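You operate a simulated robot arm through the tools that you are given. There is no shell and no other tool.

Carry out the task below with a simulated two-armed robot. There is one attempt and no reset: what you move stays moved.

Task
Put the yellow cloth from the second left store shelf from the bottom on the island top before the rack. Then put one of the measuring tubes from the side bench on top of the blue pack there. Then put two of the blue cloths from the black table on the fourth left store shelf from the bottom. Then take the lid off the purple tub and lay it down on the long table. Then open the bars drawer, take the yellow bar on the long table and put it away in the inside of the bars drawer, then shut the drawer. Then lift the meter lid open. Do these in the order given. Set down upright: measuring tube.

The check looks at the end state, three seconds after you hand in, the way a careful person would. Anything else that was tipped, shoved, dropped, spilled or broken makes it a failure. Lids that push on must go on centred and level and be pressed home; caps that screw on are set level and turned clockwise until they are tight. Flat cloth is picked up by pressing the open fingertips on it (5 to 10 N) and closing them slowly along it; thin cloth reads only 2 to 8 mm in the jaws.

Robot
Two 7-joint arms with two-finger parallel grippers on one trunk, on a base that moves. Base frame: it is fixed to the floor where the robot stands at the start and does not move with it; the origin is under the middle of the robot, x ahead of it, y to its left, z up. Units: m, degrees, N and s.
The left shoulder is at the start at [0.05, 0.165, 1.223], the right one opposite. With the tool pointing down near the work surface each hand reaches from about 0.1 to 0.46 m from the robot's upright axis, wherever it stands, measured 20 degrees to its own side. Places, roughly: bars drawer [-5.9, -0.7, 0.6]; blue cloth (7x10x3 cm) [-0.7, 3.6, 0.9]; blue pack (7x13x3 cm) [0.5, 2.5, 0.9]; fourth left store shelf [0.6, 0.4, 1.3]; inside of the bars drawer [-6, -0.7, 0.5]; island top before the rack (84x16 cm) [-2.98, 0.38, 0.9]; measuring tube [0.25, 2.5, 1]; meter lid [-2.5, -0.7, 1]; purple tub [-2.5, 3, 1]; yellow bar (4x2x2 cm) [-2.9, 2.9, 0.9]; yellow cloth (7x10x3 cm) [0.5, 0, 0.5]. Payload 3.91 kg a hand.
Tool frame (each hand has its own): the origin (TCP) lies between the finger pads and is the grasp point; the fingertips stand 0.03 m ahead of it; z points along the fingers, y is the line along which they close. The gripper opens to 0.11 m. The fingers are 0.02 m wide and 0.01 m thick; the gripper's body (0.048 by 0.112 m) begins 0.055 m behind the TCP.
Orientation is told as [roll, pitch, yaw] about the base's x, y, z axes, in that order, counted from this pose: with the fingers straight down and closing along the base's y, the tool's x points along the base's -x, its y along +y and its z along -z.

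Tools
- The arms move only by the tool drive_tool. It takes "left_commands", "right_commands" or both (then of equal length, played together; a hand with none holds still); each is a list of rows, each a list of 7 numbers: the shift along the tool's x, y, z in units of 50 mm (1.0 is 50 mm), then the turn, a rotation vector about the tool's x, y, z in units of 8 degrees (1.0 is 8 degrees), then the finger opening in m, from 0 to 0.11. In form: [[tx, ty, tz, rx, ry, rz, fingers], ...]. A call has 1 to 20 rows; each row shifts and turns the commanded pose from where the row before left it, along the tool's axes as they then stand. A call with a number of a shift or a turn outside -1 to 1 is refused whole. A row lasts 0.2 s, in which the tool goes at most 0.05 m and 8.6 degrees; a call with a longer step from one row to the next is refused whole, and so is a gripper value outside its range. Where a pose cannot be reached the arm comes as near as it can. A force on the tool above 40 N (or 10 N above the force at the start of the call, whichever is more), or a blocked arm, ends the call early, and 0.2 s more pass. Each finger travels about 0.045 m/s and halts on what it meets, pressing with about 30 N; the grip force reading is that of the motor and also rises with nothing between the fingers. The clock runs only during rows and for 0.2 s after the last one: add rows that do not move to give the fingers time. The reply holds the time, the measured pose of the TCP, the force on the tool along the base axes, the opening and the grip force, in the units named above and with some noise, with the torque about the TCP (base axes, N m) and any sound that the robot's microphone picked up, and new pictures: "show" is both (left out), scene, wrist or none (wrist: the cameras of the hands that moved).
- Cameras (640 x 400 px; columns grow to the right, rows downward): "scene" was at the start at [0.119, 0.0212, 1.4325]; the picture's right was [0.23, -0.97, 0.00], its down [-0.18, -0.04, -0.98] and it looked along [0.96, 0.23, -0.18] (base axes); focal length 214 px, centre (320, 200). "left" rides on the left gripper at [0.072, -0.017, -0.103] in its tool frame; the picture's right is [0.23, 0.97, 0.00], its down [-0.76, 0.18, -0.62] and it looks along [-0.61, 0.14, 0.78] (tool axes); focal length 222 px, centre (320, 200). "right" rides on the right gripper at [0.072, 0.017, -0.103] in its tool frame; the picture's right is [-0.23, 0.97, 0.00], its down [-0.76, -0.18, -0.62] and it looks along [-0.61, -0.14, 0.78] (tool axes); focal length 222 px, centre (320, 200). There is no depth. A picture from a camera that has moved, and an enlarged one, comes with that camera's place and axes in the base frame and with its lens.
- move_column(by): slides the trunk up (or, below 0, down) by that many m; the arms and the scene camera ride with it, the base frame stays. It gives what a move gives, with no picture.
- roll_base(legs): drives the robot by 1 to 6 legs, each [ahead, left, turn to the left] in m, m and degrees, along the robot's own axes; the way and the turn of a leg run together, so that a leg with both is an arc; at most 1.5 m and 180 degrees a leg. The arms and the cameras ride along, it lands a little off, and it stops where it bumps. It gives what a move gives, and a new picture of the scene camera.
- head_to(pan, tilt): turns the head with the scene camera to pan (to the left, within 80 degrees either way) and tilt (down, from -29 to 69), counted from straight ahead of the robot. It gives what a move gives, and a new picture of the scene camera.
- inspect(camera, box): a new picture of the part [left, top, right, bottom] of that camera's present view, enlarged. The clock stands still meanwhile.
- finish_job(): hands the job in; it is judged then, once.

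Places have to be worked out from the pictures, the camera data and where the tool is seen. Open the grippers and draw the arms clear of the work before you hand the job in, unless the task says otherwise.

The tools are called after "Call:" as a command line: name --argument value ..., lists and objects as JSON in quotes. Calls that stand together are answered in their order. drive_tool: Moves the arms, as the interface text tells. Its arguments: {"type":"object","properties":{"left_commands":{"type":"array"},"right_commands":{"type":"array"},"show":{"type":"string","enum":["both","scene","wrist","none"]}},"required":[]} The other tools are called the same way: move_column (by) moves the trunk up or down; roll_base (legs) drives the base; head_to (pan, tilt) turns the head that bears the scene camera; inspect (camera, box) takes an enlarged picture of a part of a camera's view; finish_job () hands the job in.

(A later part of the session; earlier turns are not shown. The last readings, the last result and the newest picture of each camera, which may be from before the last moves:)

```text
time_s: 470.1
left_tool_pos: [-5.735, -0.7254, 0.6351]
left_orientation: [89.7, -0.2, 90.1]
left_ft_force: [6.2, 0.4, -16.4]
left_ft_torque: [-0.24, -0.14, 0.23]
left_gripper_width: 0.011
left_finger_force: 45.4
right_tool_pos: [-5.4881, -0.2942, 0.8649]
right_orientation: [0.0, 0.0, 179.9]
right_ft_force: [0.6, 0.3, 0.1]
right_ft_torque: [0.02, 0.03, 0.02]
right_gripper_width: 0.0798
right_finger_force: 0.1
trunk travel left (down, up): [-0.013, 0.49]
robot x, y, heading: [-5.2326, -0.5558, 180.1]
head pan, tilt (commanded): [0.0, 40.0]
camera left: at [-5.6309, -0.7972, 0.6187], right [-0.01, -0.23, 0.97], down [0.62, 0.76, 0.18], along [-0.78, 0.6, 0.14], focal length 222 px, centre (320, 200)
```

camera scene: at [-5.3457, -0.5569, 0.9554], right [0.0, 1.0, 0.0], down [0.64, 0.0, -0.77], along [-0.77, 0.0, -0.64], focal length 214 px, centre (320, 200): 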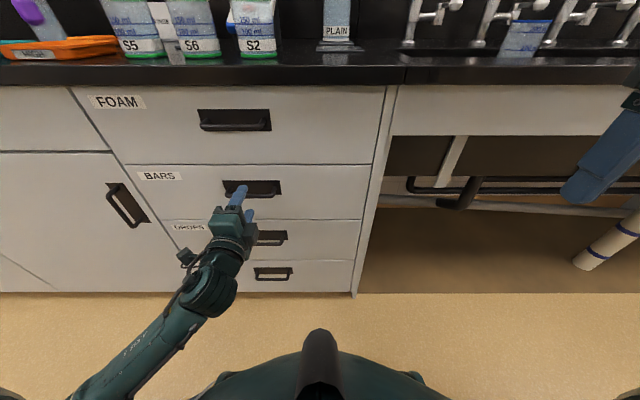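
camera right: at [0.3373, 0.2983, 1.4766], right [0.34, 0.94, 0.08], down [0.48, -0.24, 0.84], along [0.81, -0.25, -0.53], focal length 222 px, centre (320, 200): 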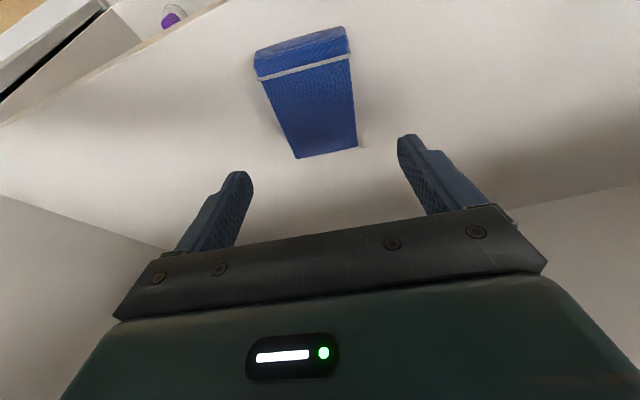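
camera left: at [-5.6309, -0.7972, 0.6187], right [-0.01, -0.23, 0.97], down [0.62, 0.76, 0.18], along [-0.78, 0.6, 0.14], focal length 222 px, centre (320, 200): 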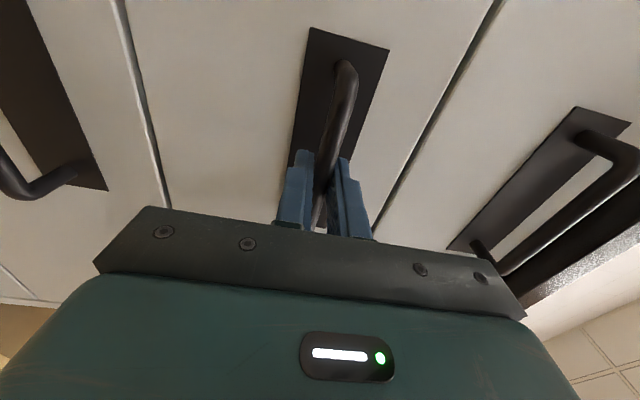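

The bar is gripped (1.1 cm). I'll relieve the vertical load by 4 mm and start pulling gently with the arm.

Call:
drive_tool --left_commands '[[0, -0.09, 0, 0, 0, 0, 0.003], [0, 0, -0.2, 0, 0, 0, 0.003], [0, 0, -0.2, 0, 0, 0, 0.003], [0, 0, -0.2, 0, 0, 0, 0.003], [0, 0, -0.2, 0, 0, 0, 0.003], [0, 0, 0, 0, 0, 0, 0.003]]' --show "both"

```text
time_s: 471.5
left_tool_pos: [-5.6952, -0.7255, 0.6347]
left_orientation: [90.3, -0.2, 90.0]
left_ft_force: [-0.6, 5.9, 1.5]
left_ft_torque: [-0.24, 0.02, 0.53]
left_gripper_width: 0.0106
left_finger_force: 44.6
right_tool_pos: [-5.4874, -0.293, 0.8659]
right_orientation: [0.1, -0.1, 179.8]
right_ft_force: [-0.1, -0.3, -0.3]
right_ft_torque: [-0.01, -0.01, -0.02]
right_gripper_width: 0.0797
right_finger_force: 0.1
trunk travel left (down, up): [-0.013, 0.49]
robot x, y, heading: [-5.2305, -0.5566, 180.1]
head pan, tilt (commanded): [0.0, 40.0]
camera scene: at [-5.3457, -0.5566, 0.9555], right [0.0, 1.0, 0.0], down [0.64, 0.0, -0.77], along [-0.77, 0.0, -0.64], focal length 214 px, centre (320, 200)
camera left: at [-5.591, -0.7974, 0.6175], right [0.0, -0.23, 0.97], down [0.62, 0.76, 0.18], along [-0.78, 0.61, 0.15], focal length 222 px, centre (320, 200)
```

scene: 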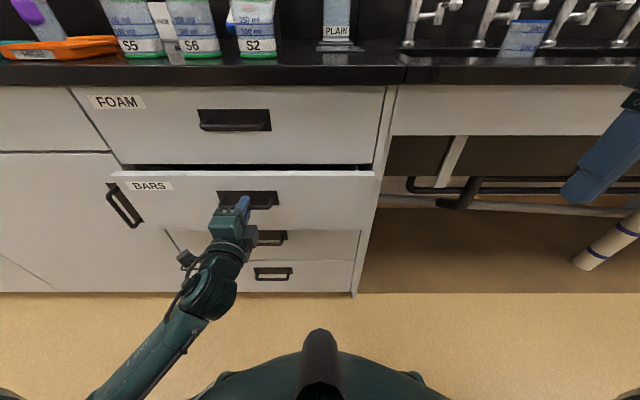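
left: 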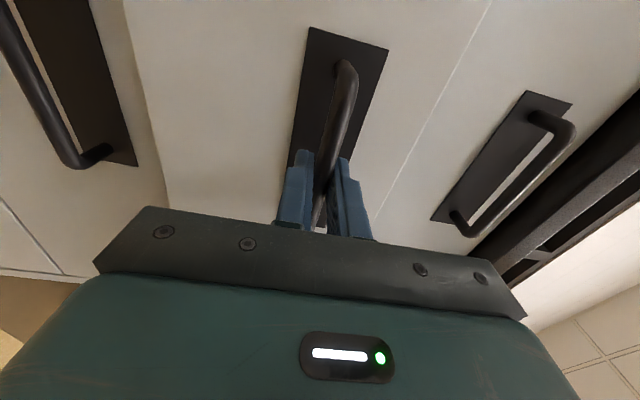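

The drawer slides freely. I'll pull it further by rolling the base straight back 0.24 m.

Call:
roll_base --legs '[[-0.12, 0, 0]]'

Call:
roll_base --legs '[[-0.12, 0, 0]]'

```text
time_s: 472.8
left_tool_pos: [-5.5749, -0.7249, 0.6345]
left_orientation: [90.2, -0.3, 90.0]
left_ft_force: [1.7, 9.9, 7.1]
left_ft_torque: [-0.19, 0.06, -0.45]
left_gripper_width: 0.0104
left_finger_force: 45.5
right_tool_pos: [-5.3677, -0.2932, 0.8659]
right_orientation: [0.1, -0.1, 179.9]
right_ft_force: [0.1, -0.1, 0.8]
right_ft_torque: [0.0, 0.06, 0.0]
right_gripper_width: 0.08
right_finger_force: 0.1
trunk travel left (down, up): [-0.013, 0.49]
robot x, y, heading: [-5.1131, -0.5574, -180.1]
head pan, tilt (commanded): [0.0, 40.0]
camera scene: at [-5.2255, -0.5564, 0.9555], right [0.0, 1.0, 0.0], down [0.64, 0.0, -0.77], along [-0.77, 0.0, -0.64], focal length 214 px, centre (320, 200)
```

scene: 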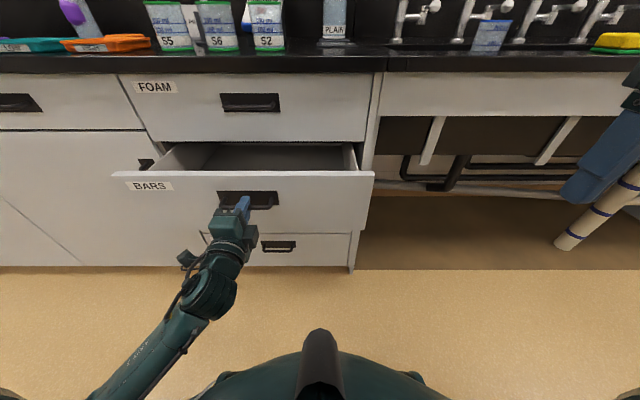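

```text
time_s: 474.0
left_tool_pos: [-5.4549, -0.7254, 0.6353]
left_orientation: [90.2, -0.2, 90.0]
left_ft_force: [1.6, 0.4, 3.1]
left_ft_torque: [-0.22, 0.0, 0.03]
left_gripper_width: 0.0109
left_finger_force: 45.1
right_tool_pos: [-5.2469, -0.2943, 0.8655]
right_orientation: [0.1, -0.1, 179.8]
right_ft_force: [0.6, -0.6, 0.5]
right_ft_torque: [0.01, -0.01, -0.02]
right_gripper_width: 0.0799
right_finger_force: 0.1
trunk travel left (down, up): [-0.013, 0.49]
robot x, y, heading: [-4.9902, -0.5566, 180.1]
head pan, tilt (commanded): [0.0, 40.0]
camera scene: at [-5.1061, -0.5568, 0.9555], right [0.0, 1.0, 0.0], down [0.64, 0.0, -0.77], along [-0.77, 0.0, -0.64], focal length 214 px, centre (320, 200)
```

scene: 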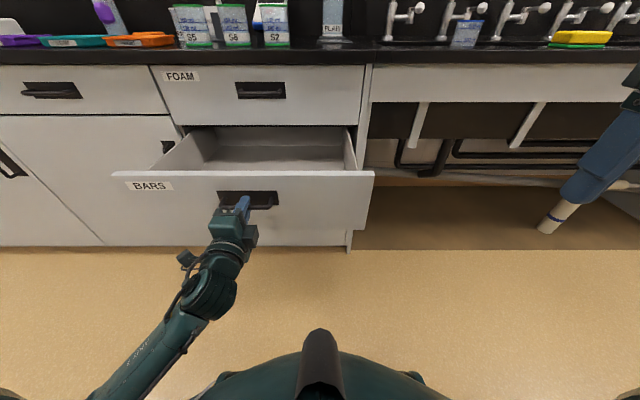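

The drawer is open about 28 cm. I'll release the handle and back the base away.

Call:
drive_tool --left_commands '[[0, 0, 0, 0, 0, 0, 0.02], [0, 0, 0, 0, 0, 0, 0.04], [0, 0, 0, 0, 0, 0, 0.06], [0, 0, 0, 0, 0, 0, 0.06]]' --show "none"

Call:
roll_base --legs '[[-0.2, 0, 0]]'

Call:
inspect --camera "scene" --box '[150, 100, 390, 250]'

```text
time_s: 475.0
left_tool_pos: [-5.4552, -0.7254, 0.6334]
left_orientation: [90.3, -0.2, 90.0]
left_ft_force: [-0.6, -0.5, 0.6]
left_ft_torque: [-0.01, 0.0, -0.01]
left_gripper_width: 0.0602
left_finger_force: 0.0
right_tool_pos: [-5.2479, -0.2952, 0.8665]
right_orientation: [0.1, -0.2, 179.8]
right_ft_force: [-0.6, -1.1, 0.2]
right_ft_torque: [0.0, -0.01, 0.0]
right_gripper_width: 0.0802
right_finger_force: 0.0
trunk travel left (down, up): [-0.013, 0.49]
robot x, y, heading: [-4.9903, -0.5577, 180.2]
head pan, tilt (commanded): [0.0, 40.0]
```

```text
time_s: 476.6
left_tool_pos: [-5.2542, -0.7243, 0.6337]
left_orientation: [90.2, -0.2, 89.9]
left_ft_force: [0.7, -1.6, 0.0]
left_ft_torque: [-0.03, -0.02, 0.03]
left_gripper_width: 0.0599
left_finger_force: 0.1
right_tool_pos: [-5.0464, -0.2931, 0.8654]
right_orientation: [0.1, -0.1, 179.7]
right_ft_force: [0.0, 1.3, -0.6]
right_ft_torque: [0.03, 0.02, 0.0]
right_gripper_width: 0.08
right_finger_force: 0.0
trunk travel left (down, up): [-0.013, 0.49]
robot x, y, heading: [-4.7876, -0.5578, 179.8]
head pan, tilt (commanded): [0.0, 40.0]
camera scene: at [-4.9054, -0.5569, 0.9554], right [0.0, 1.0, 0.0], down [0.64, 0.0, -0.77], along [-0.77, 0.0, -0.64], focal length 214 px, centre (320, 200)
```

scene: 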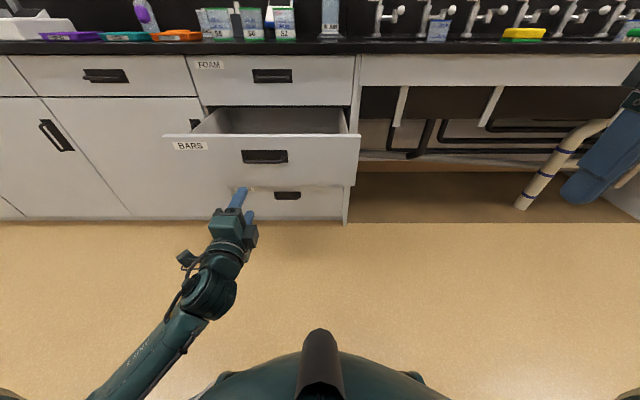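

```text
2.67 times, centred on (270, 175) of scene
camera zoom: at [-4.9054, -0.5569, 0.9554], right [0.0, 1.0, 0.0], down [0.64, 0.0, -0.77], along [-0.77, 0.0, -0.64], focal length 572 px, centre (453, 267)
```

zoom: 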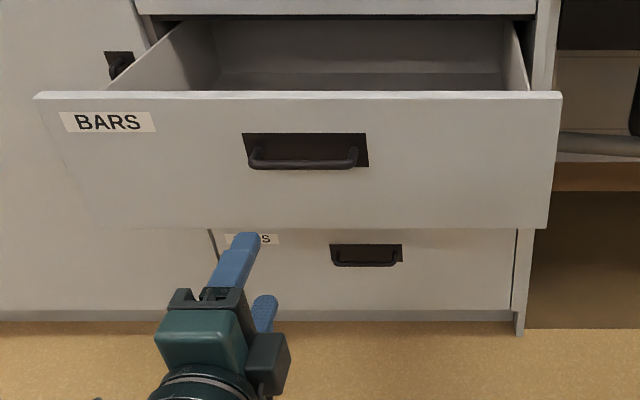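

The BARS drawer is open. Before travelling I'll bring the left hand back to its upright travel pose.

Call:
drive_tool --left_commands '[[0, 0.8, -0.5, 0, 0, 0, 0.04], [0, 0.8, -0.5, 0, 0, 0, 0.04], [0, 0, 0, 0, 0, -1, 0.04], [0, 0, 0, 0, 0, -1, 0.04], [0, 0, 0, 0, 0, -1, 0.04], [0, 0, 0, 0, 0, -1, 0.04], [0, 0, 0, 0, 0, -1, 0.04], [0, 0, 0, 0, 0, -1, 0.04], [0, 0, 0, 0, 0, -1, 0.04], [0, 0, 0, 0, 0, -1, 0.04], [0, 0, 0, 0, 0, -1, 0.04], [0, 0, 0, 0, 0, -1, 0.04], [0, 0, 0, 0, 0, -1, 0.04], [0, 0, 0, 0, 0, -0.2, 0.04]]' --show "scene"

```text
time_s: 478.3
left_tool_pos: [-5.2331, -0.7335, 0.7189]
left_orientation: [95.0, -33.3, 87.5]
left_ft_force: [0.1, -0.8, -0.7]
left_ft_torque: [-0.01, 0.0, -0.03]
left_gripper_width: 0.0401
left_finger_force: 0.0
left hand out of reach, approached as far as the arm can: row 2
right_tool_pos: [-5.0462, -0.2924, 0.8635]
right_orientation: [0.2, 0.0, 179.8]
right_ft_force: [-0.1, 1.0, -0.4]
right_ft_torque: [0.0, -0.03, 0.02]
right_gripper_width: 0.0802
right_finger_force: 0.0
trunk travel left (down, up): [-0.013, 0.49]
robot x, y, heading: [-4.7912, -0.5583, 179.7]
head pan, tilt (commanded): [0.0, 40.0]
stopped in row 8 (left hand): the arm was blocked; the commanded pose is now the measured one
camera scene: at [-4.9052, -0.5563, 0.9546], right [0.0, 1.0, 0.0], down [0.64, 0.0, -0.77], along [-0.77, 0.0, -0.64], focal length 214 px, centre (320, 200)
```

scene: 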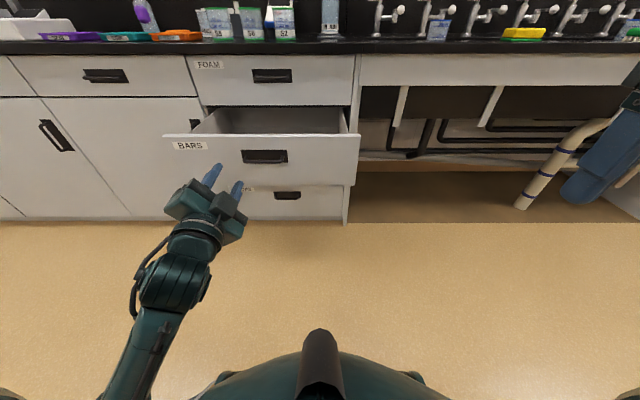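

The arm got too retracted. I'll back the base off a little, extend the hand forward, then continue the roll.

Call:
roll_base --legs '[[-0.12, 0, 0]]'

Call:
drive_tool --left_commands '[[0, 0, 0.9, 0, 0, 0, 0.04], [0, 0, 0.9, 0, 0, 0, 0.04], [0, 0, 0.9, 0, 0, 0, 0.04], [0, 0, 0, 0, 0, -1, 0.04], [0, 0, 0, 0, 0, -1, 0.04], [0, 0, 0, 0, 0, -1, 0.04], [0, 0, 0, 0, 0, -1, 0.04], [0, 0, 0, 0, 0, -1, 0.04], [0, 0, 0, 0, 0, -1, 0.04], [0, 0, 0, 0, 0, -1, 0.04]]' --show "scene"

```text
time_s: 479.6
left_tool_pos: [-5.1155, -0.7356, 0.718]
left_orientation: [94.9, -33.6, 87.5]
left_ft_force: [0.1, -0.1, -0.3]
left_ft_torque: [0.05, 0.0, 0.01]
left_gripper_width: 0.0398
left_finger_force: 0.1
right_tool_pos: [-4.9271, -0.2938, 0.8654]
right_orientation: [-0.1, 0.0, 179.7]
right_ft_force: [-0.7, 0.0, -0.2]
right_ft_torque: [0.04, 0.01, -0.02]
right_gripper_width: 0.08
right_finger_force: 0.0
trunk travel left (down, up): [-0.013, 0.49]
robot x, y, heading: [-4.6693, -0.5583, 179.9]
head pan, tilt (commanded): [0.0, 40.0]
camera scene: at [-4.7876, -0.5577, 0.9552], right [0.0, 1.0, 0.0], down [0.64, 0.0, -0.77], along [-0.77, 0.0, -0.64], focal length 214 px, centre (320, 200)
```

scene: 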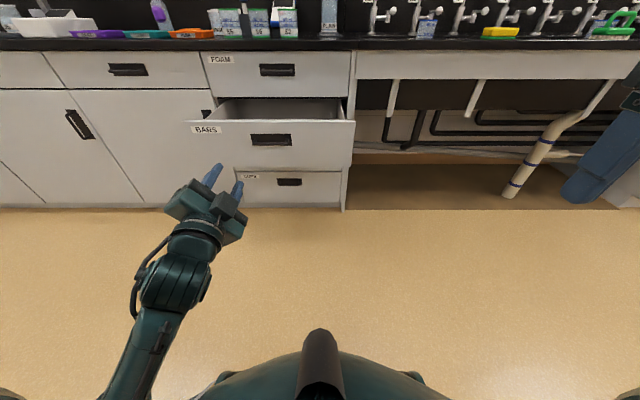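

```text
time_s: 481.8
left_tool_pos: [-5.2522, -0.78, 0.7287]
left_orientation: [112.3, -77.1, 71.6]
left_ft_force: [-0.6, 0.0, -0.4]
left_ft_torque: [-0.01, -0.04, 0.03]
left_gripper_width: 0.04
left_finger_force: 0.1
right_tool_pos: [-4.9269, -0.2937, 0.8657]
right_orientation: [0.0, -0.1, 179.6]
right_ft_force: [-0.1, 0.3, 0.2]
right_ft_torque: [0.03, 0.03, 0.01]
right_gripper_width: 0.0802
right_finger_force: 0.2
trunk travel left (down, up): [-0.013, 0.49]
robot x, y, heading: [-4.6711, -0.5574, 179.9]
head pan, tilt (commanded): [0.0, 40.0]
stopped in row 10 (left hand): the arm was blocked; the commanded pose is now the measured one
camera scene: at [-4.7862, -0.5576, 0.9549], right [0.0, 1.0, 0.0], down [0.64, 0.0, -0.77], along [-0.77, 0.0, -0.64], focal length 214 px, centre (320, 200)
```

scene: 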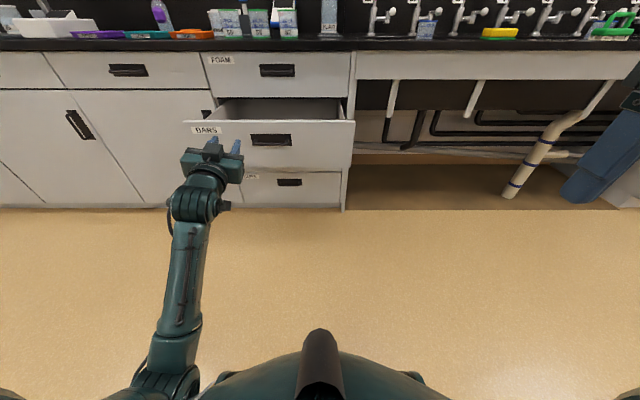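

The elbow is pinned near the torso. I'll move the hand outward to the left and start tilting it back down, to let the elbow swing out.

Call:
drive_tool --left_commands '[[0, 0.8, 0, 0, 0, 0, 0.04], [0, 0.8, 0, 0, 0.5, 0, 0.04], [0, 0.8, 0, 0, 1, 0, 0.04], [0, 0, 0, 0, 1, 0, 0.04], [0, 0, 0, 0, 1, 0, 0.04], [0, 0, 0, 0, 1, 0, 0.04]]' --show "scene"

```text
time_s: 483.1
left_tool_pos: [-5.2445, -0.8948, 0.752]
left_orientation: [21.7, -56.8, 165.7]
left_ft_force: [0.1, 0.3, -0.1]
left_ft_torque: [-0.02, -0.01, -0.01]
left_gripper_width: 0.0399
left_finger_force: 0.1
right_tool_pos: [-4.9279, -0.2932, 0.8651]
right_orientation: [0.0, -0.1, 179.8]
right_ft_force: [0.9, 0.2, -0.5]
right_ft_torque: [0.01, 0.01, 0.01]
right_gripper_width: 0.0801
right_finger_force: 0.1
trunk travel left (down, up): [-0.013, 0.49]
robot x, y, heading: [-4.6731, -0.5572, 180.0]
head pan, tilt (commanded): [0.0, 40.0]
camera scene: at [-4.7871, -0.557, 0.9554], right [0.0, 1.0, 0.0], down [0.64, 0.0, -0.77], along [-0.77, 0.0, -0.64], focal length 214 px, centre (320, 200)
```

scene: 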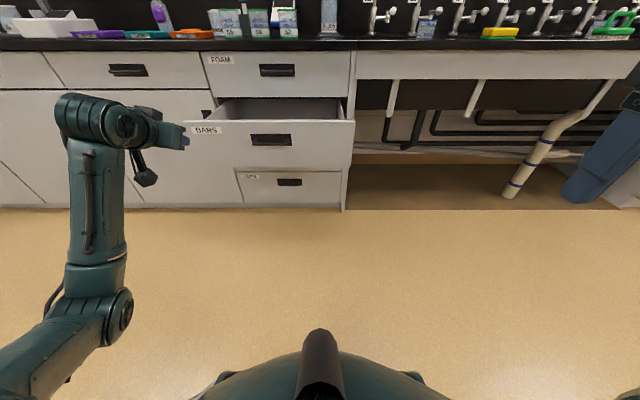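

Good, the elbow has swung out. I'll square the hand up to the vertical travel pose.

Call:
drive_tool --left_commands '[[0, 0, 0, 0.9, 0, 0, 0.04], [0, 0, 0, 0.9, 0, 0, 0.04], [0, 0, 0, 0.91, 0, 0, 0.04], [0, 0, 0, 0, 1, 0, 0.04], [0, 0, 0, 0, 1, 0, 0.04], [0, 0, 0, 0, 1, 0, 0.04], [0, 0, 0, 0, 1, 0, 0.04], [0, 0, 0, 0, 1, 0, 0.04], [0, 0, 0, 0, 1, 0, 0.04], [0, 0, 0, 0, 1, 0, 0.04], [0, 0, 0, 0, 0.1, 0, 0.04], [0, 0, 0, 0, 0, -0.9, 0.04], [0, 0, 0, 0, 0, -0.89, 0.04]]' --show "scene"

```text
time_s: 485.9
left_tool_pos: [-5.2435, -0.8944, 0.7523]
left_orientation: [0.0, -0.1, -180.0]
left_ft_force: [0.0, -0.5, 0.0]
left_ft_torque: [0.01, 0.01, -0.05]
left_gripper_width: 0.0397
left_finger_force: 0.0
right_tool_pos: [-4.928, -0.2934, 0.8653]
right_orientation: [0.2, 0.0, 179.8]
right_ft_force: [0.7, -0.1, -0.1]
right_ft_torque: [0.03, 0.0, -0.01]
right_gripper_width: 0.0801
right_finger_force: 0.1
trunk travel left (down, up): [-0.013, 0.49]
robot x, y, heading: [-4.6747, -0.5552, 179.9]
head pan, tilt (commanded): [0.0, 40.0]
camera scene: at [-4.7872, -0.557, 0.9554], right [0.0, 1.0, 0.0], down [0.64, 0.0, -0.77], along [-0.77, 0.0, -0.64], focal length 214 px, centre (320, 200)
```

scene: 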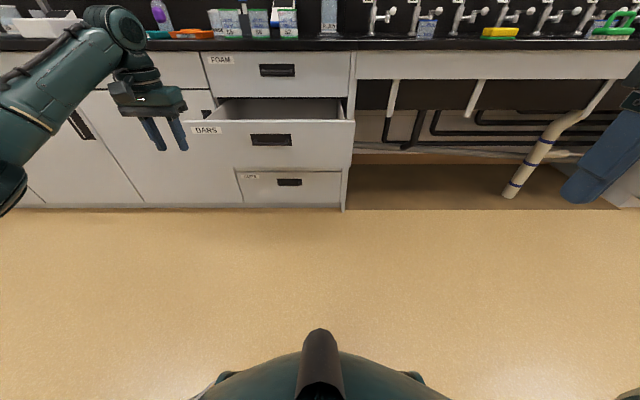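

Back in travel pose. I'll pull the hand in, raise the trunk, and head back around to the long table for the yellow bar.

Call:
drive_tool --left_commands '[[0.8, -0.55, 0, 0, 0, 0, 0.05], [0.8, -0.55, 0, 0, 0, 0, 0.05], [0.8, -0.55, 0, 0, 0, 0, 0.05], [0.8, -0.55, 0, 0, 0, 0, 0.05], [0.8, -0.55, 0, 0, 0, 0, 0.05], [0.7, -0.5, 0, 0, 0, 0, 0.05]]' --show "none"

Call:
move_column --by 0.4

Call:
roll_base --legs '[[0.35, 0, 0], [0, 0, -90]]'

```text
time_s: 487.4
left_tool_pos: [-5.0086, -0.7309, 0.7516]
left_orientation: [0.0, 0.1, 179.9]
left_ft_force: [-0.1, 0.8, -0.3]
left_ft_torque: [0.03, -0.03, 0.0]
left_gripper_width: 0.05
left_finger_force: 0.0
right_tool_pos: [-4.9269, -0.2922, 0.8658]
right_orientation: [0.0, -0.1, 179.6]
right_ft_force: [-0.2, 0.2, -0.1]
right_ft_torque: [-0.01, 0.03, 0.0]
right_gripper_width: 0.0804
right_finger_force: 0.0
trunk travel left (down, up): [-0.013, 0.49]
robot x, y, heading: [-4.6724, -0.5555, 179.9]
head pan, tilt (commanded): [0.0, 40.0]
```

```text
time_s: 491.2
left_tool_pos: [-5.0089, -0.7305, 1.1513]
left_orientation: [0.0, -0.1, 179.9]
left_ft_force: [-0.5, 0.4, 0.0]
left_ft_torque: [-0.01, -0.02, 0.02]
left_gripper_width: 0.05
left_finger_force: 0.1
right_tool_pos: [-4.9284, -0.2935, 1.2648]
right_orientation: [0.1, -0.1, 179.7]
right_ft_force: [0.6, -0.1, 0.3]
right_ft_torque: [0.02, 0.0, 0.0]
right_gripper_width: 0.0799
right_finger_force: 0.2
trunk travel left (down, up): [-0.413, 0.09]
robot x, y, heading: [-4.6755, -0.557, 179.9]
head pan, tilt (commanded): [0.0, 40.0]
```

```text
time_s: 497.3
left_tool_pos: [-5.2002, -0.2176, 1.1538]
left_orientation: [0.0, -0.2, 89.6]
left_ft_force: [0.9, -0.2, 0.6]
left_ft_torque: [-0.02, 0.0, -0.02]
left_gripper_width: 0.0503
left_finger_force: 0.1
right_tool_pos: [-4.7627, -0.3003, 1.265]
right_orientation: [0.0, -0.1, 89.5]
right_ft_force: [-0.4, 0.1, -0.6]
right_ft_torque: [-0.03, 0.0, 0.02]
right_gripper_width: 0.0798
right_finger_force: 0.0
trunk travel left (down, up): [-0.413, 0.09]
robot x, y, heading: [-5.0293, -0.555, 89.5]
head pan, tilt (commanded): [0.0, 40.0]
camera scene: at [-5.0279, -0.4409, 1.3554], right [1.0, -0.01, 0.0], down [0.0, -0.64, -0.77], along [0.0, 0.77, -0.64], focal length 214 px, centre (320, 200)
```

scene: 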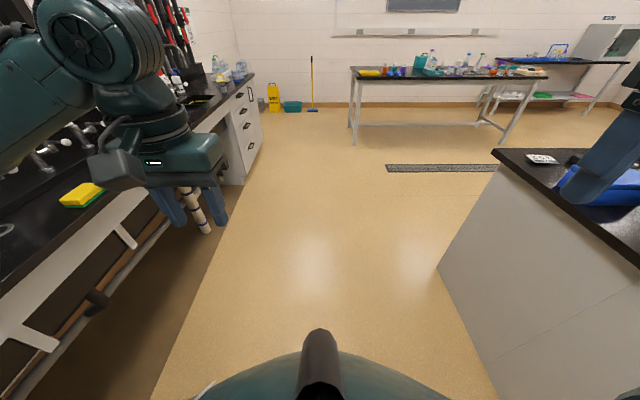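

Path north is clear. I'll drive up to y≈3.35, then turn to face the table from the north aisle.

Call:
roll_base --legs '[[0, 0, 0.5], [1.4, 0, 0], [1.4, 0, 0]]'

Call:
roll_base --legs '[[1.1, 0, 0], [0, 0, -90], [0, 0, -90]]'

```text
time_s: 511.2
left_tool_pos: [-5.1892, 2.5891, 1.1525]
left_orientation: [0.0, -0.1, 89.3]
left_ft_force: [-0.4, 0.5, 0.8]
left_ft_torque: [-0.02, -0.01, -0.01]
left_gripper_width: 0.05
left_finger_force: 0.2
right_tool_pos: [-4.7527, 2.5033, 1.2656]
right_orientation: [0.2, -0.1, 89.0]
right_ft_force: [-0.6, -0.1, -0.4]
right_ft_torque: [0.03, -0.02, -0.02]
right_gripper_width: 0.08
right_finger_force: 0.0
trunk travel left (down, up): [-0.413, 0.09]
robot x, y, heading: [-5.0195, 2.2511, 89.3]
head pan, tilt (commanded): [0.0, 40.0]
camera scene: at [-5.0181, 2.3647, 1.3554], right [1.0, -0.01, 0.0], down [-0.01, -0.64, -0.77], along [0.01, 0.77, -0.64], focal length 214 px, centre (320, 200)
```

scene: 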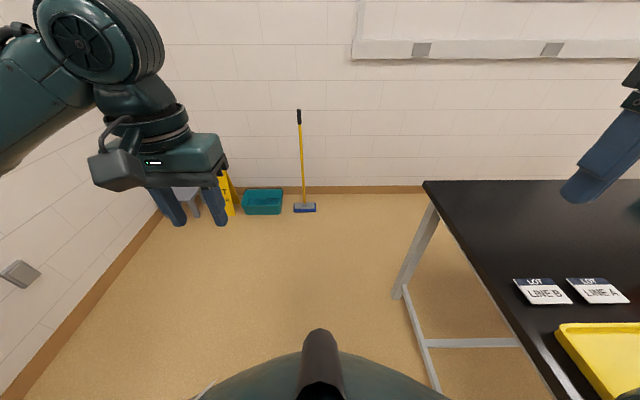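

```text
time_s: 524.4
left_tool_pos: [-4.8243, 3.0084, 1.1531]
left_orientation: [0.0, 0.0, -90.1]
left_ft_force: [0.2, 0.2, 0.6]
left_ft_torque: [0.03, 0.0, -0.01]
left_gripper_width: 0.05
left_finger_force: 0.1
right_tool_pos: [-5.2618, 3.0891, 1.2652]
right_orientation: [0.2, -0.1, -90.5]
right_ft_force: [-0.1, -1.4, -0.9]
right_ft_torque: [0.01, -0.03, -0.04]
right_gripper_width: 0.0799
right_finger_force: 0.0
trunk travel left (down, up): [-0.413, 0.09]
robot x, y, heading: [-4.9973, 3.3486, -90.0]
head pan, tilt (commanded): [0.0, 40.0]
camera scene: at [-4.9989, 3.2312, 1.3554], right [-1.0, 0.0, 0.0], down [0.0, 0.64, -0.77], along [0.0, -0.77, -0.64], focal length 214 px, centre (320, 200)
```

scene: 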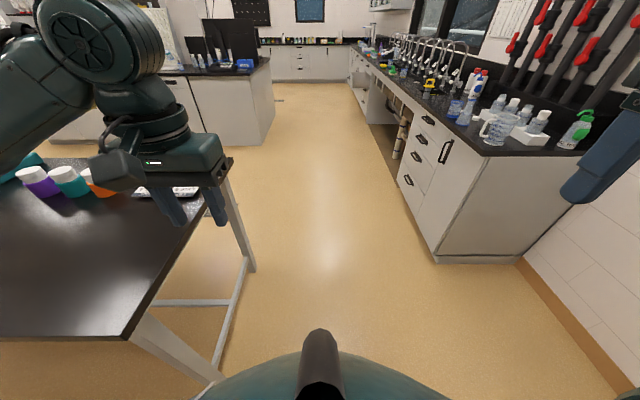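

Backing up to y≈3.5 and sliding east to the yellow bar.

Call:
roll_base --legs '[[-0.15, 0, 0], [0, 1.1, 0]]'

Call:
roll_base --legs '[[0, 1.1, 0]]'

Call:
head_to --pan 0 --tilt 42

```text
time_s: 535.2
left_tool_pos: [-3.7377, 3.1694, 1.1528]
left_orientation: [0.1, -0.1, -89.2]
left_ft_force: [0.6, 0.6, 0.0]
left_ft_torque: [0.02, 0.0, 0.02]
left_gripper_width: 0.05
left_finger_force: 0.0
right_tool_pos: [-4.1769, 3.2435, 1.2667]
right_orientation: [0.1, -0.1, -89.4]
right_ft_force: [-0.6, -1.0, 0.1]
right_ft_torque: [-0.02, -0.02, 0.02]
right_gripper_width: 0.08
right_finger_force: 0.1
trunk travel left (down, up): [-0.413, 0.09]
robot x, y, heading: [-3.9162, 3.5024, -89.4]
head pan, tilt (commanded): [0.0, 40.0]
camera scene: at [-3.9168, 3.3892, 1.3554], right [-1.0, -0.01, 0.0], down [-0.01, 0.64, -0.77], along [0.01, -0.77, -0.64], focal length 214 px, centre (320, 200)
```

scene: 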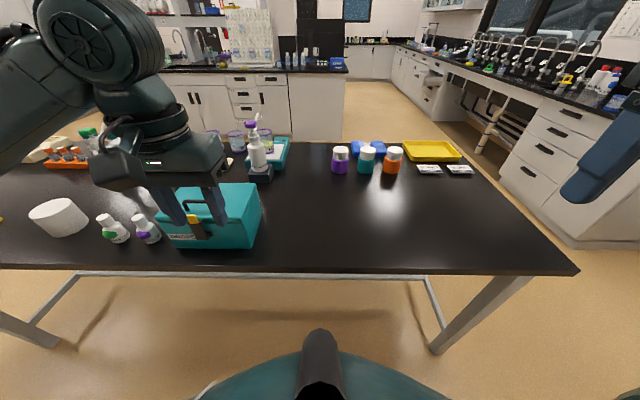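

```text
time_s: 545.1
left_tool_pos: [-2.649, 3.1668, 1.1514]
left_orientation: [0.0, -0.1, -90.4]
left_ft_force: [0.9, 0.2, -1.0]
left_ft_torque: [-0.02, -0.01, -0.01]
left_gripper_width: 0.0501
left_finger_force: 0.0
right_tool_pos: [-3.0863, 3.2513, 1.2656]
right_orientation: [0.1, -0.2, -90.9]
right_ft_force: [0.7, -0.2, -0.1]
right_ft_torque: [0.01, -0.03, 0.02]
right_gripper_width: 0.0803
right_finger_force: 0.1
trunk travel left (down, up): [-0.413, 0.09]
robot x, y, heading: [-2.8218, 3.5054, -90.8]
head pan, tilt (commanded): [0.0, 40.0]
camera scene: at [-2.8222, 3.3909, 1.3554], right [-1.0, 0.01, 0.0], down [0.01, 0.64, -0.77], along [-0.01, -0.77, -0.64], focal length 214 px, centre (320, 200)
```

scene: 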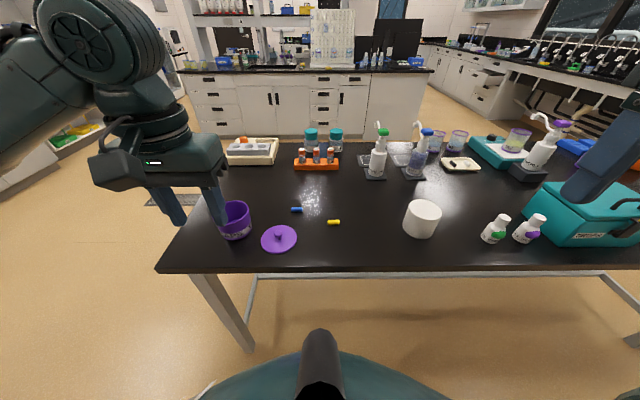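

```text
time_s: 545.7
left_tool_pos: [-2.6485, 3.1664, 1.152]
left_orientation: [-0.1, -0.1, -90.5]
left_ft_force: [0.1, 0.4, 0.8]
left_ft_torque: [0.02, 0.03, -0.03]
left_gripper_width: 0.0502
left_finger_force: 0.1
right_tool_pos: [-3.0868, 3.2506, 1.2658]
right_orientation: [0.1, -0.1, -90.9]
right_ft_force: [-0.3, -0.4, 0.0]
right_ft_torque: [-0.02, 0.02, -0.02]
right_gripper_width: 0.0801
right_finger_force: 0.1
trunk travel left (down, up): [-0.413, 0.09]
robot x, y, heading: [-2.8215, 3.507, -90.5]
head pan, tilt (commanded): [0.0, 42.0]
camera scene: at [-2.8222, 3.3923, 1.3525], right [-1.0, 0.01, 0.0], down [0.01, 0.67, -0.74], along [-0.01, -0.74, -0.67], focal length 214 px, centre (320, 200)
```

scene: 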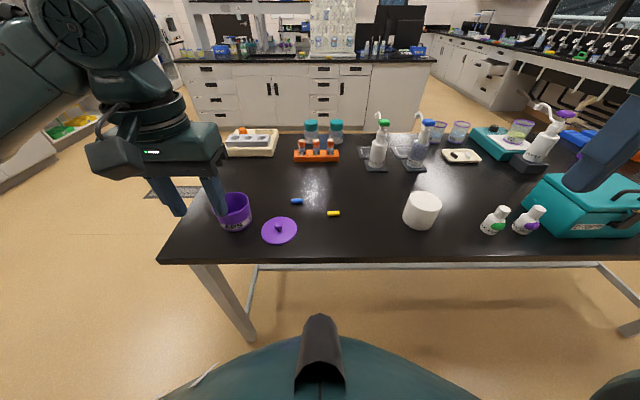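

Yellow bar ≈(-2.872, 2.915), lying almost along x. I'll use the right hand turned 90° so the fingers close across it; rotate it here in free space first.

Call:
drive_tool --right_commands '[[0, 0, 0, 0, 0, 1, 0.06], [0, 0, 0, 0, 0, 1, 0.06], [0, 0, 0, 0, 0, 1, 0.06], [0, 0, 0, 0, 0, 1, 0.06], [0, 0, 0, 0, 0, 1, 0.06], [0, 0, 0, 0, 0, 1, 0.06], [0, 0, 0, 0, 0, 1, 0.06], [0, 0, 0, 0, 0, 1, 0.06], [0, 0, 0, 0, 0, 1, 0.06], [0, 0, 0, 0, 0, 1, 0.06], [0, 0, 0, 0, 0, 0.6, 0.06]]' --show "both"

```text
time_s: 548.1
left_tool_pos: [-2.6494, 3.1674, 1.152]
left_orientation: [0.0, 0.0, -90.5]
left_ft_force: [0.2, 1.0, 0.5]
left_ft_torque: [0.01, -0.01, 0.0]
left_gripper_width: 0.0503
left_finger_force: 0.1
right_tool_pos: [-3.0869, 3.2497, 1.265]
right_orientation: [0.0, 0.1, -175.8]
right_ft_force: [-0.3, -0.3, -0.4]
right_ft_torque: [-0.02, -0.01, -0.02]
right_gripper_width: 0.0599
right_finger_force: 0.1
trunk travel left (down, up): [-0.413, 0.09]
robot x, y, heading: [-2.8171, 3.5054, -90.8]
head pan, tilt (commanded): [0.0, 42.0]
camera scene: at [-2.8222, 3.3923, 1.3525], right [-1.0, 0.01, 0.0], down [0.01, 0.67, -0.74], along [-0.01, -0.74, -0.67], focal length 214 px, centre (320, 200)
camera right: at [-3.0146, 3.2411, 1.3673], right [-0.15, -0.99, 0.0], down [-0.77, 0.12, 0.62], along [-0.61, 0.1, -0.78], focal length 222 px, centre (320, 200)
```

scene: 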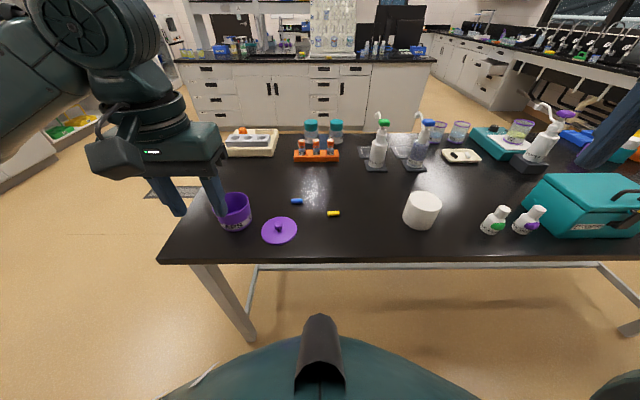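
right: 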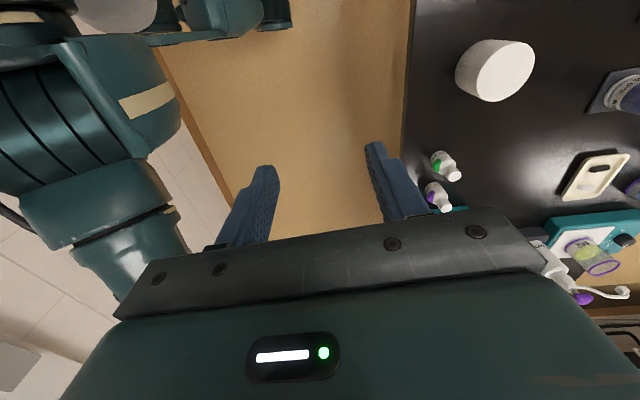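

The hand turned fine and matches the bar's cross direction. I'll move the base in (ahead 0.14 m, left 0.08 m).

Call:
roll_base --legs '[[0.14, 0.08, 0.5]]'

Call:
inspect --camera "scene" --box '[250, 180, 410, 280]'

```text
time_s: 549.5
left_tool_pos: [-2.5687, 3.0262, 1.1519]
left_orientation: [0.0, -0.1, -90.1]
left_ft_force: [-0.1, -0.6, -0.1]
left_ft_torque: [0.02, -0.01, 0.0]
left_gripper_width: 0.05
left_finger_force: 0.3
right_tool_pos: [-3.0072, 3.1071, 1.2648]
right_orientation: [0.1, -0.1, -175.2]
right_ft_force: [-0.3, -0.1, 0.1]
right_ft_torque: [0.02, 0.04, 0.0]
right_gripper_width: 0.06
right_finger_force: 0.0
trunk travel left (down, up): [-0.413, 0.09]
robot x, y, heading: [-2.7441, 3.3662, -90.2]
head pan, tilt (commanded): [0.0, 42.0]
camera scene: at [-2.7438, 3.2507, 1.3524], right [-1.0, 0.0, 0.0], down [0.0, 0.67, -0.74], along [0.0, -0.74, -0.67], focal length 214 px, centre (320, 200)
```

scene: 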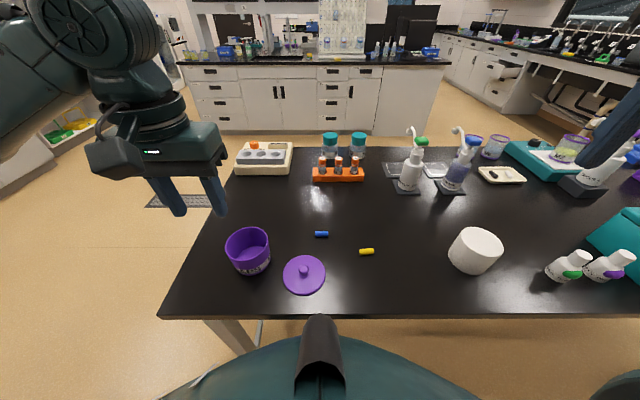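

```text
4.00 times, centred on (330, 230) of scene
camera zoom: at [-2.7438, 3.2507, 1.3524], right [-1.0, 0.0, 0.0], down [0.0, 0.67, -0.74], along [0.0, -0.74, -0.67], focal length 858 px, centre (280, 80)
```

zoom: 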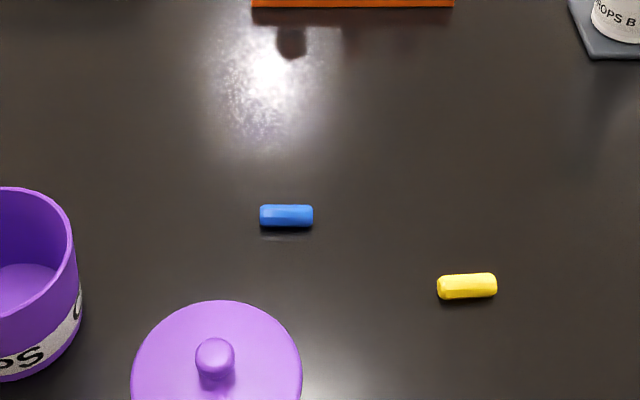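

Yellow bar confirmed at (-2.870, 2.916), yaw ≈5.5°. Moving the right hand above it and down to z≈1.0.

Call:
drive_tool --right_commands '[[0.478, 0.81, 0, 0, 0, 0, 0.06], [0.478, 0.81, 0, 0, 0, 0, 0.06], [0.478, 0.81, 0, 0, 0, 0, 0.06], [0.478, 0.81, 0, 0, 0, 0, 0.06], [0.478, 0.81, 0, 0, 0, 0, 0.06], [0, 0, 0.9, 0, 0, 0, 0.06], [0, 0, 0.9, 0, 0, 0, 0.06], [0, 0, 0.9, 0, 0, 0, 0.06], [0, 0, 0.9, 0, 0, 0, 0.06], [0, 0, 0.9, 0, 0, 0, 0.06], [0, 0, 0, 0, 0, 0, 0.06]]' --show "both"

```text
time_s: 551.9
left_tool_pos: [-2.5687, 3.0269, 1.1523]
left_orientation: [-0.1, -0.1, -90.1]
left_ft_force: [0.2, 0.0, 0.4]
left_ft_torque: [-0.04, -0.03, 0.01]
left_gripper_width: 0.05
left_finger_force: 0.1
right_tool_pos: [-2.8698, 2.915, 1.04]
right_orientation: [0.1, 0.1, -175.2]
right_ft_force: [0.5, -0.1, 0.8]
right_ft_torque: [-0.02, 0.01, 0.02]
right_gripper_width: 0.06
right_finger_force: 0.1
trunk travel left (down, up): [-0.413, 0.09]
robot x, y, heading: [-2.7405, 3.3647, -90.3]
head pan, tilt (commanded): [0.0, 42.0]
camera scene: at [-2.7441, 3.2516, 1.3525], right [-1.0, 0.0, 0.0], down [0.0, 0.67, -0.74], along [0.0, -0.74, -0.67], focal length 214 px, centre (320, 200)
camera right: at [-2.7981, 2.906, 1.1427], right [-0.15, -0.99, 0.0], down [-0.77, 0.12, 0.62], along [-0.62, 0.09, -0.78], focal length 222 px, centre (320, 200)
```

scene: 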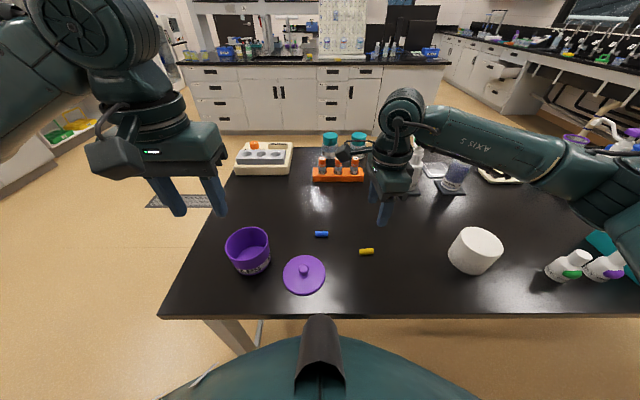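
right: 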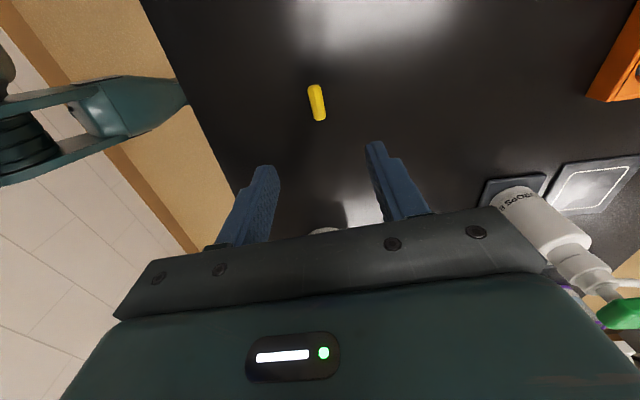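

The right elbow is above the white jar, so I'll raise the trunk 8 cm for elbow clearance and lower only the hand, stopping at z≈0.90.

Call:
move_column --by 0.08

Call:
drive_tool --right_commands '[[0, -0.03, 0.88, 0, 0, 0, 0.06], [0, 0, 0.88, 0, 0, 0, 0.06], [0, 0, 0.88, 0, 0, 0, 0.06], [0, 0, 0.88, 0, 0, 0, 0.06], [0, 0, 0.8, 0, 0, 0, 0.06], [0, 0, 0, 0, 0, 0, 0.06]]' --show "both"

```text
time_s: 553.1
left_tool_pos: [-2.569, 3.0268, 1.2325]
left_orientation: [0.1, 0.0, -90.1]
left_ft_force: [-0.3, -1.2, 0.6]
left_ft_torque: [-0.01, -0.02, 0.0]
left_gripper_width: 0.0502
left_finger_force: 0.0
right_tool_pos: [-2.8704, 2.9158, 1.1202]
right_orientation: [0.1, 0.0, -175.3]
right_ft_force: [0.4, 0.3, -0.2]
right_ft_torque: [0.01, 0.0, -0.01]
right_gripper_width: 0.0598
right_finger_force: 0.0
trunk travel left (down, up): [-0.493, 0.01]
robot x, y, heading: [-2.7429, 3.3631, -90.5]
head pan, tilt (commanded): [0.0, 42.0]
```

```text
time_s: 554.5
left_tool_pos: [-2.5698, 3.0279, 1.2317]
left_orientation: [0.0, -0.1, -90.1]
left_ft_force: [0.6, 1.1, 0.8]
left_ft_torque: [-0.01, 0.02, -0.01]
left_gripper_width: 0.0504
left_finger_force: 0.1
right_tool_pos: [-2.8684, 2.9184, 0.9016]
right_orientation: [0.1, 0.1, -175.2]
right_ft_force: [-0.1, -0.1, 0.3]
right_ft_torque: [-0.02, 0.06, -0.03]
right_gripper_width: 0.0602
right_finger_force: 0.2
trunk travel left (down, up): [-0.493, 0.01]
robot x, y, heading: [-2.7408, 3.3629, -90.0]
head pan, tilt (commanded): [0.0, 42.0]
camera scene: at [-2.7442, 3.2515, 1.4325], right [-1.0, 0.0, 0.0], down [0.0, 0.67, -0.74], along [0.0, -0.74, -0.67], focal length 214 px, centre (320, 200)
camera right: at [-2.7984, 2.9084, 1.0037], right [-0.15, -0.99, 0.0], down [-0.77, 0.11, 0.62], along [-0.62, 0.09, -0.78], focal length 222 px, centre (320, 200)
```

scene: 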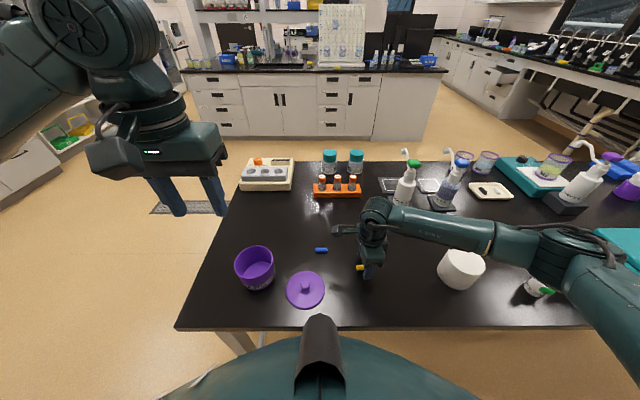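
right: 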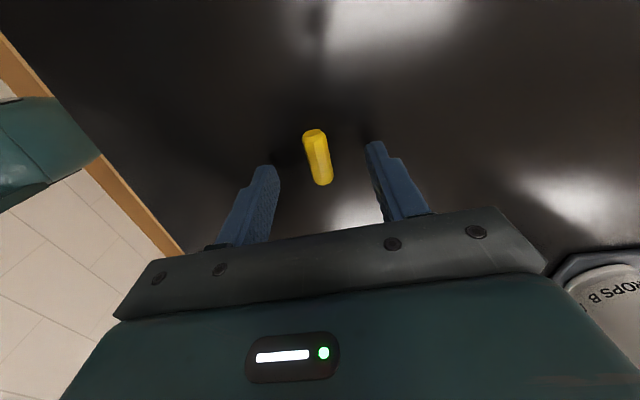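

The bar is centred between the fingers. I'll lower ~14 mm and close gently.

Call:
drive_tool --right_commands '[[0, 0, 0.15, 0, 0, 0, 0.06], [0, 0, 0.13, 0, 0, 0, 0.06], [0, 0, 0, 0, 0, 0, 0.045], [0, 0, 0, 0, 0, 0, 0.035], [0, 0, 0, 0, 0, 0, 0.028], [0, 0, 0, 0, 0, 0, 0.022], [0, 0, 0, 0, 0, 0, 0.016], [0, 0, 0, 0, 0, 0, 0.008], [0, 0, 0, 0, 0, 0, 0.008]]' --show "wrist"

```text
time_s: 556.5
left_tool_pos: [-2.5687, 3.0301, 1.2329]
left_orientation: [0.1, -0.2, -90.2]
left_ft_force: [-0.3, 0.0, -0.5]
left_ft_torque: [0.02, 0.03, -0.01]
left_gripper_width: 0.05
left_finger_force: 0.0
right_tool_pos: [-2.8697, 2.9189, 0.8901]
right_orientation: [0.2, 0.0, -175.2]
right_ft_force: [-0.9, 10.2, 15.8]
right_ft_torque: [0.46, 0.21, -0.04]
right_gripper_width: 0.0135
right_finger_force: 30.2
trunk travel left (down, up): [-0.493, 0.01]
robot x, y, heading: [-2.7433, 3.3651, -90.0]
head pan, tilt (commanded): [0.0, 42.0]
camera right: at [-2.7977, 2.9094, 0.9922], right [-0.14, -0.99, 0.0], down [-0.77, 0.12, 0.62], along [-0.62, 0.09, -0.78], focal length 222 px, centre (320, 200)
```

right: 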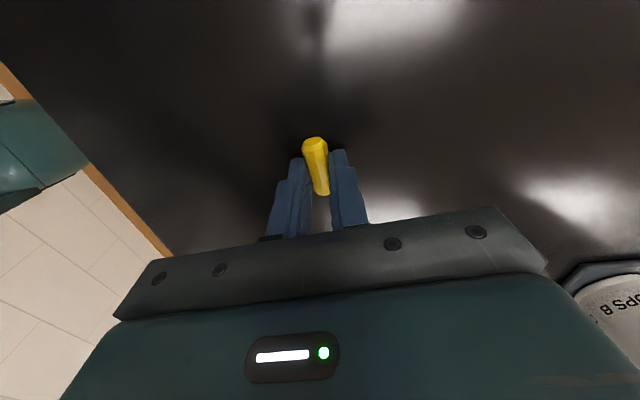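

Bar gripped (1.35 cm). Lifting straight up.

Call:
drive_tool --right_commands '[[0, 0, -0.15, 0, 0, 0, 0.005], [0, 0, -0.4, 0, 0, 0, 0.005], [0, 0, -0.8, 0, 0, 0, 0.005], [0, 0, -0.9, 0, 0, 0, 0.005], [0, 0, -0.9, 0, 0, 0, 0.005], [0, 0, -0.9, 0, 0, 0, 0.005], [0, 0, 0, 0, 0, 0, 0.005]]' --show "both"

```text
time_s: 558.1
left_tool_pos: [-2.5683, 3.0275, 1.2332]
left_orientation: [0.1, -0.1, -90.1]
left_ft_force: [0.1, 0.2, -0.5]
left_ft_torque: [0.02, -0.02, 0.02]
left_gripper_width: 0.0502
left_finger_force: 0.1
right_tool_pos: [-2.87, 2.9181, 1.092]
right_orientation: [0.0, 0.0, -175.2]
right_ft_force: [1.1, 1.2, -0.3]
right_ft_torque: [-0.03, -0.01, 0.02]
right_gripper_width: 0.0134
right_finger_force: 30.4
trunk travel left (down, up): [-0.493, 0.01]
robot x, y, heading: [-2.7427, 3.3637, -90.2]
head pan, tilt (commanded): [0.0, 42.0]
camera scene: at [-2.7444, 3.2512, 1.4324], right [-1.0, 0.0, 0.0], down [0.0, 0.67, -0.74], along [0.0, -0.74, -0.67], focal length 214 px, centre (320, 200)
camera right: at [-2.7978, 2.9083, 1.1948], right [-0.15, -0.99, 0.0], down [-0.77, 0.11, 0.62], along [-0.62, 0.09, -0.78], focal length 222 px, centre (320, 200)
```

scene: 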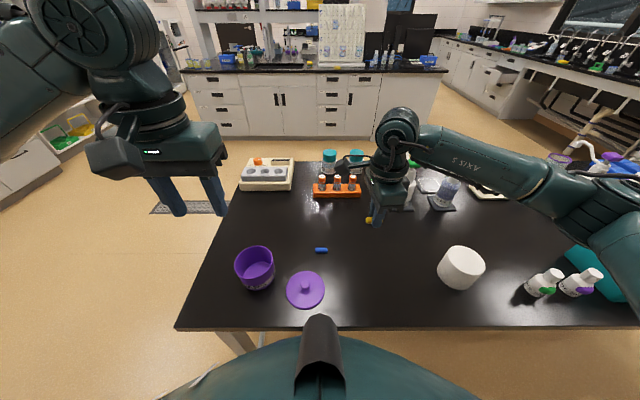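
right: 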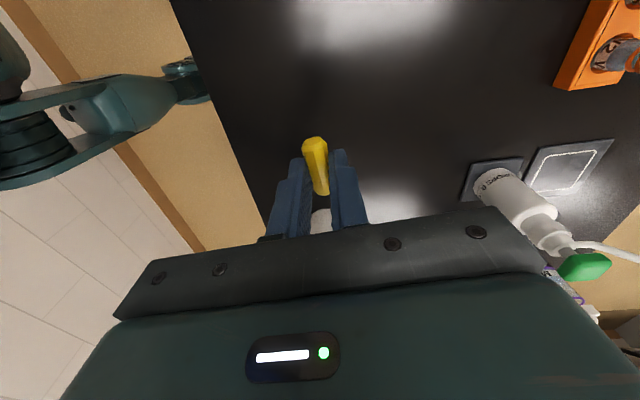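

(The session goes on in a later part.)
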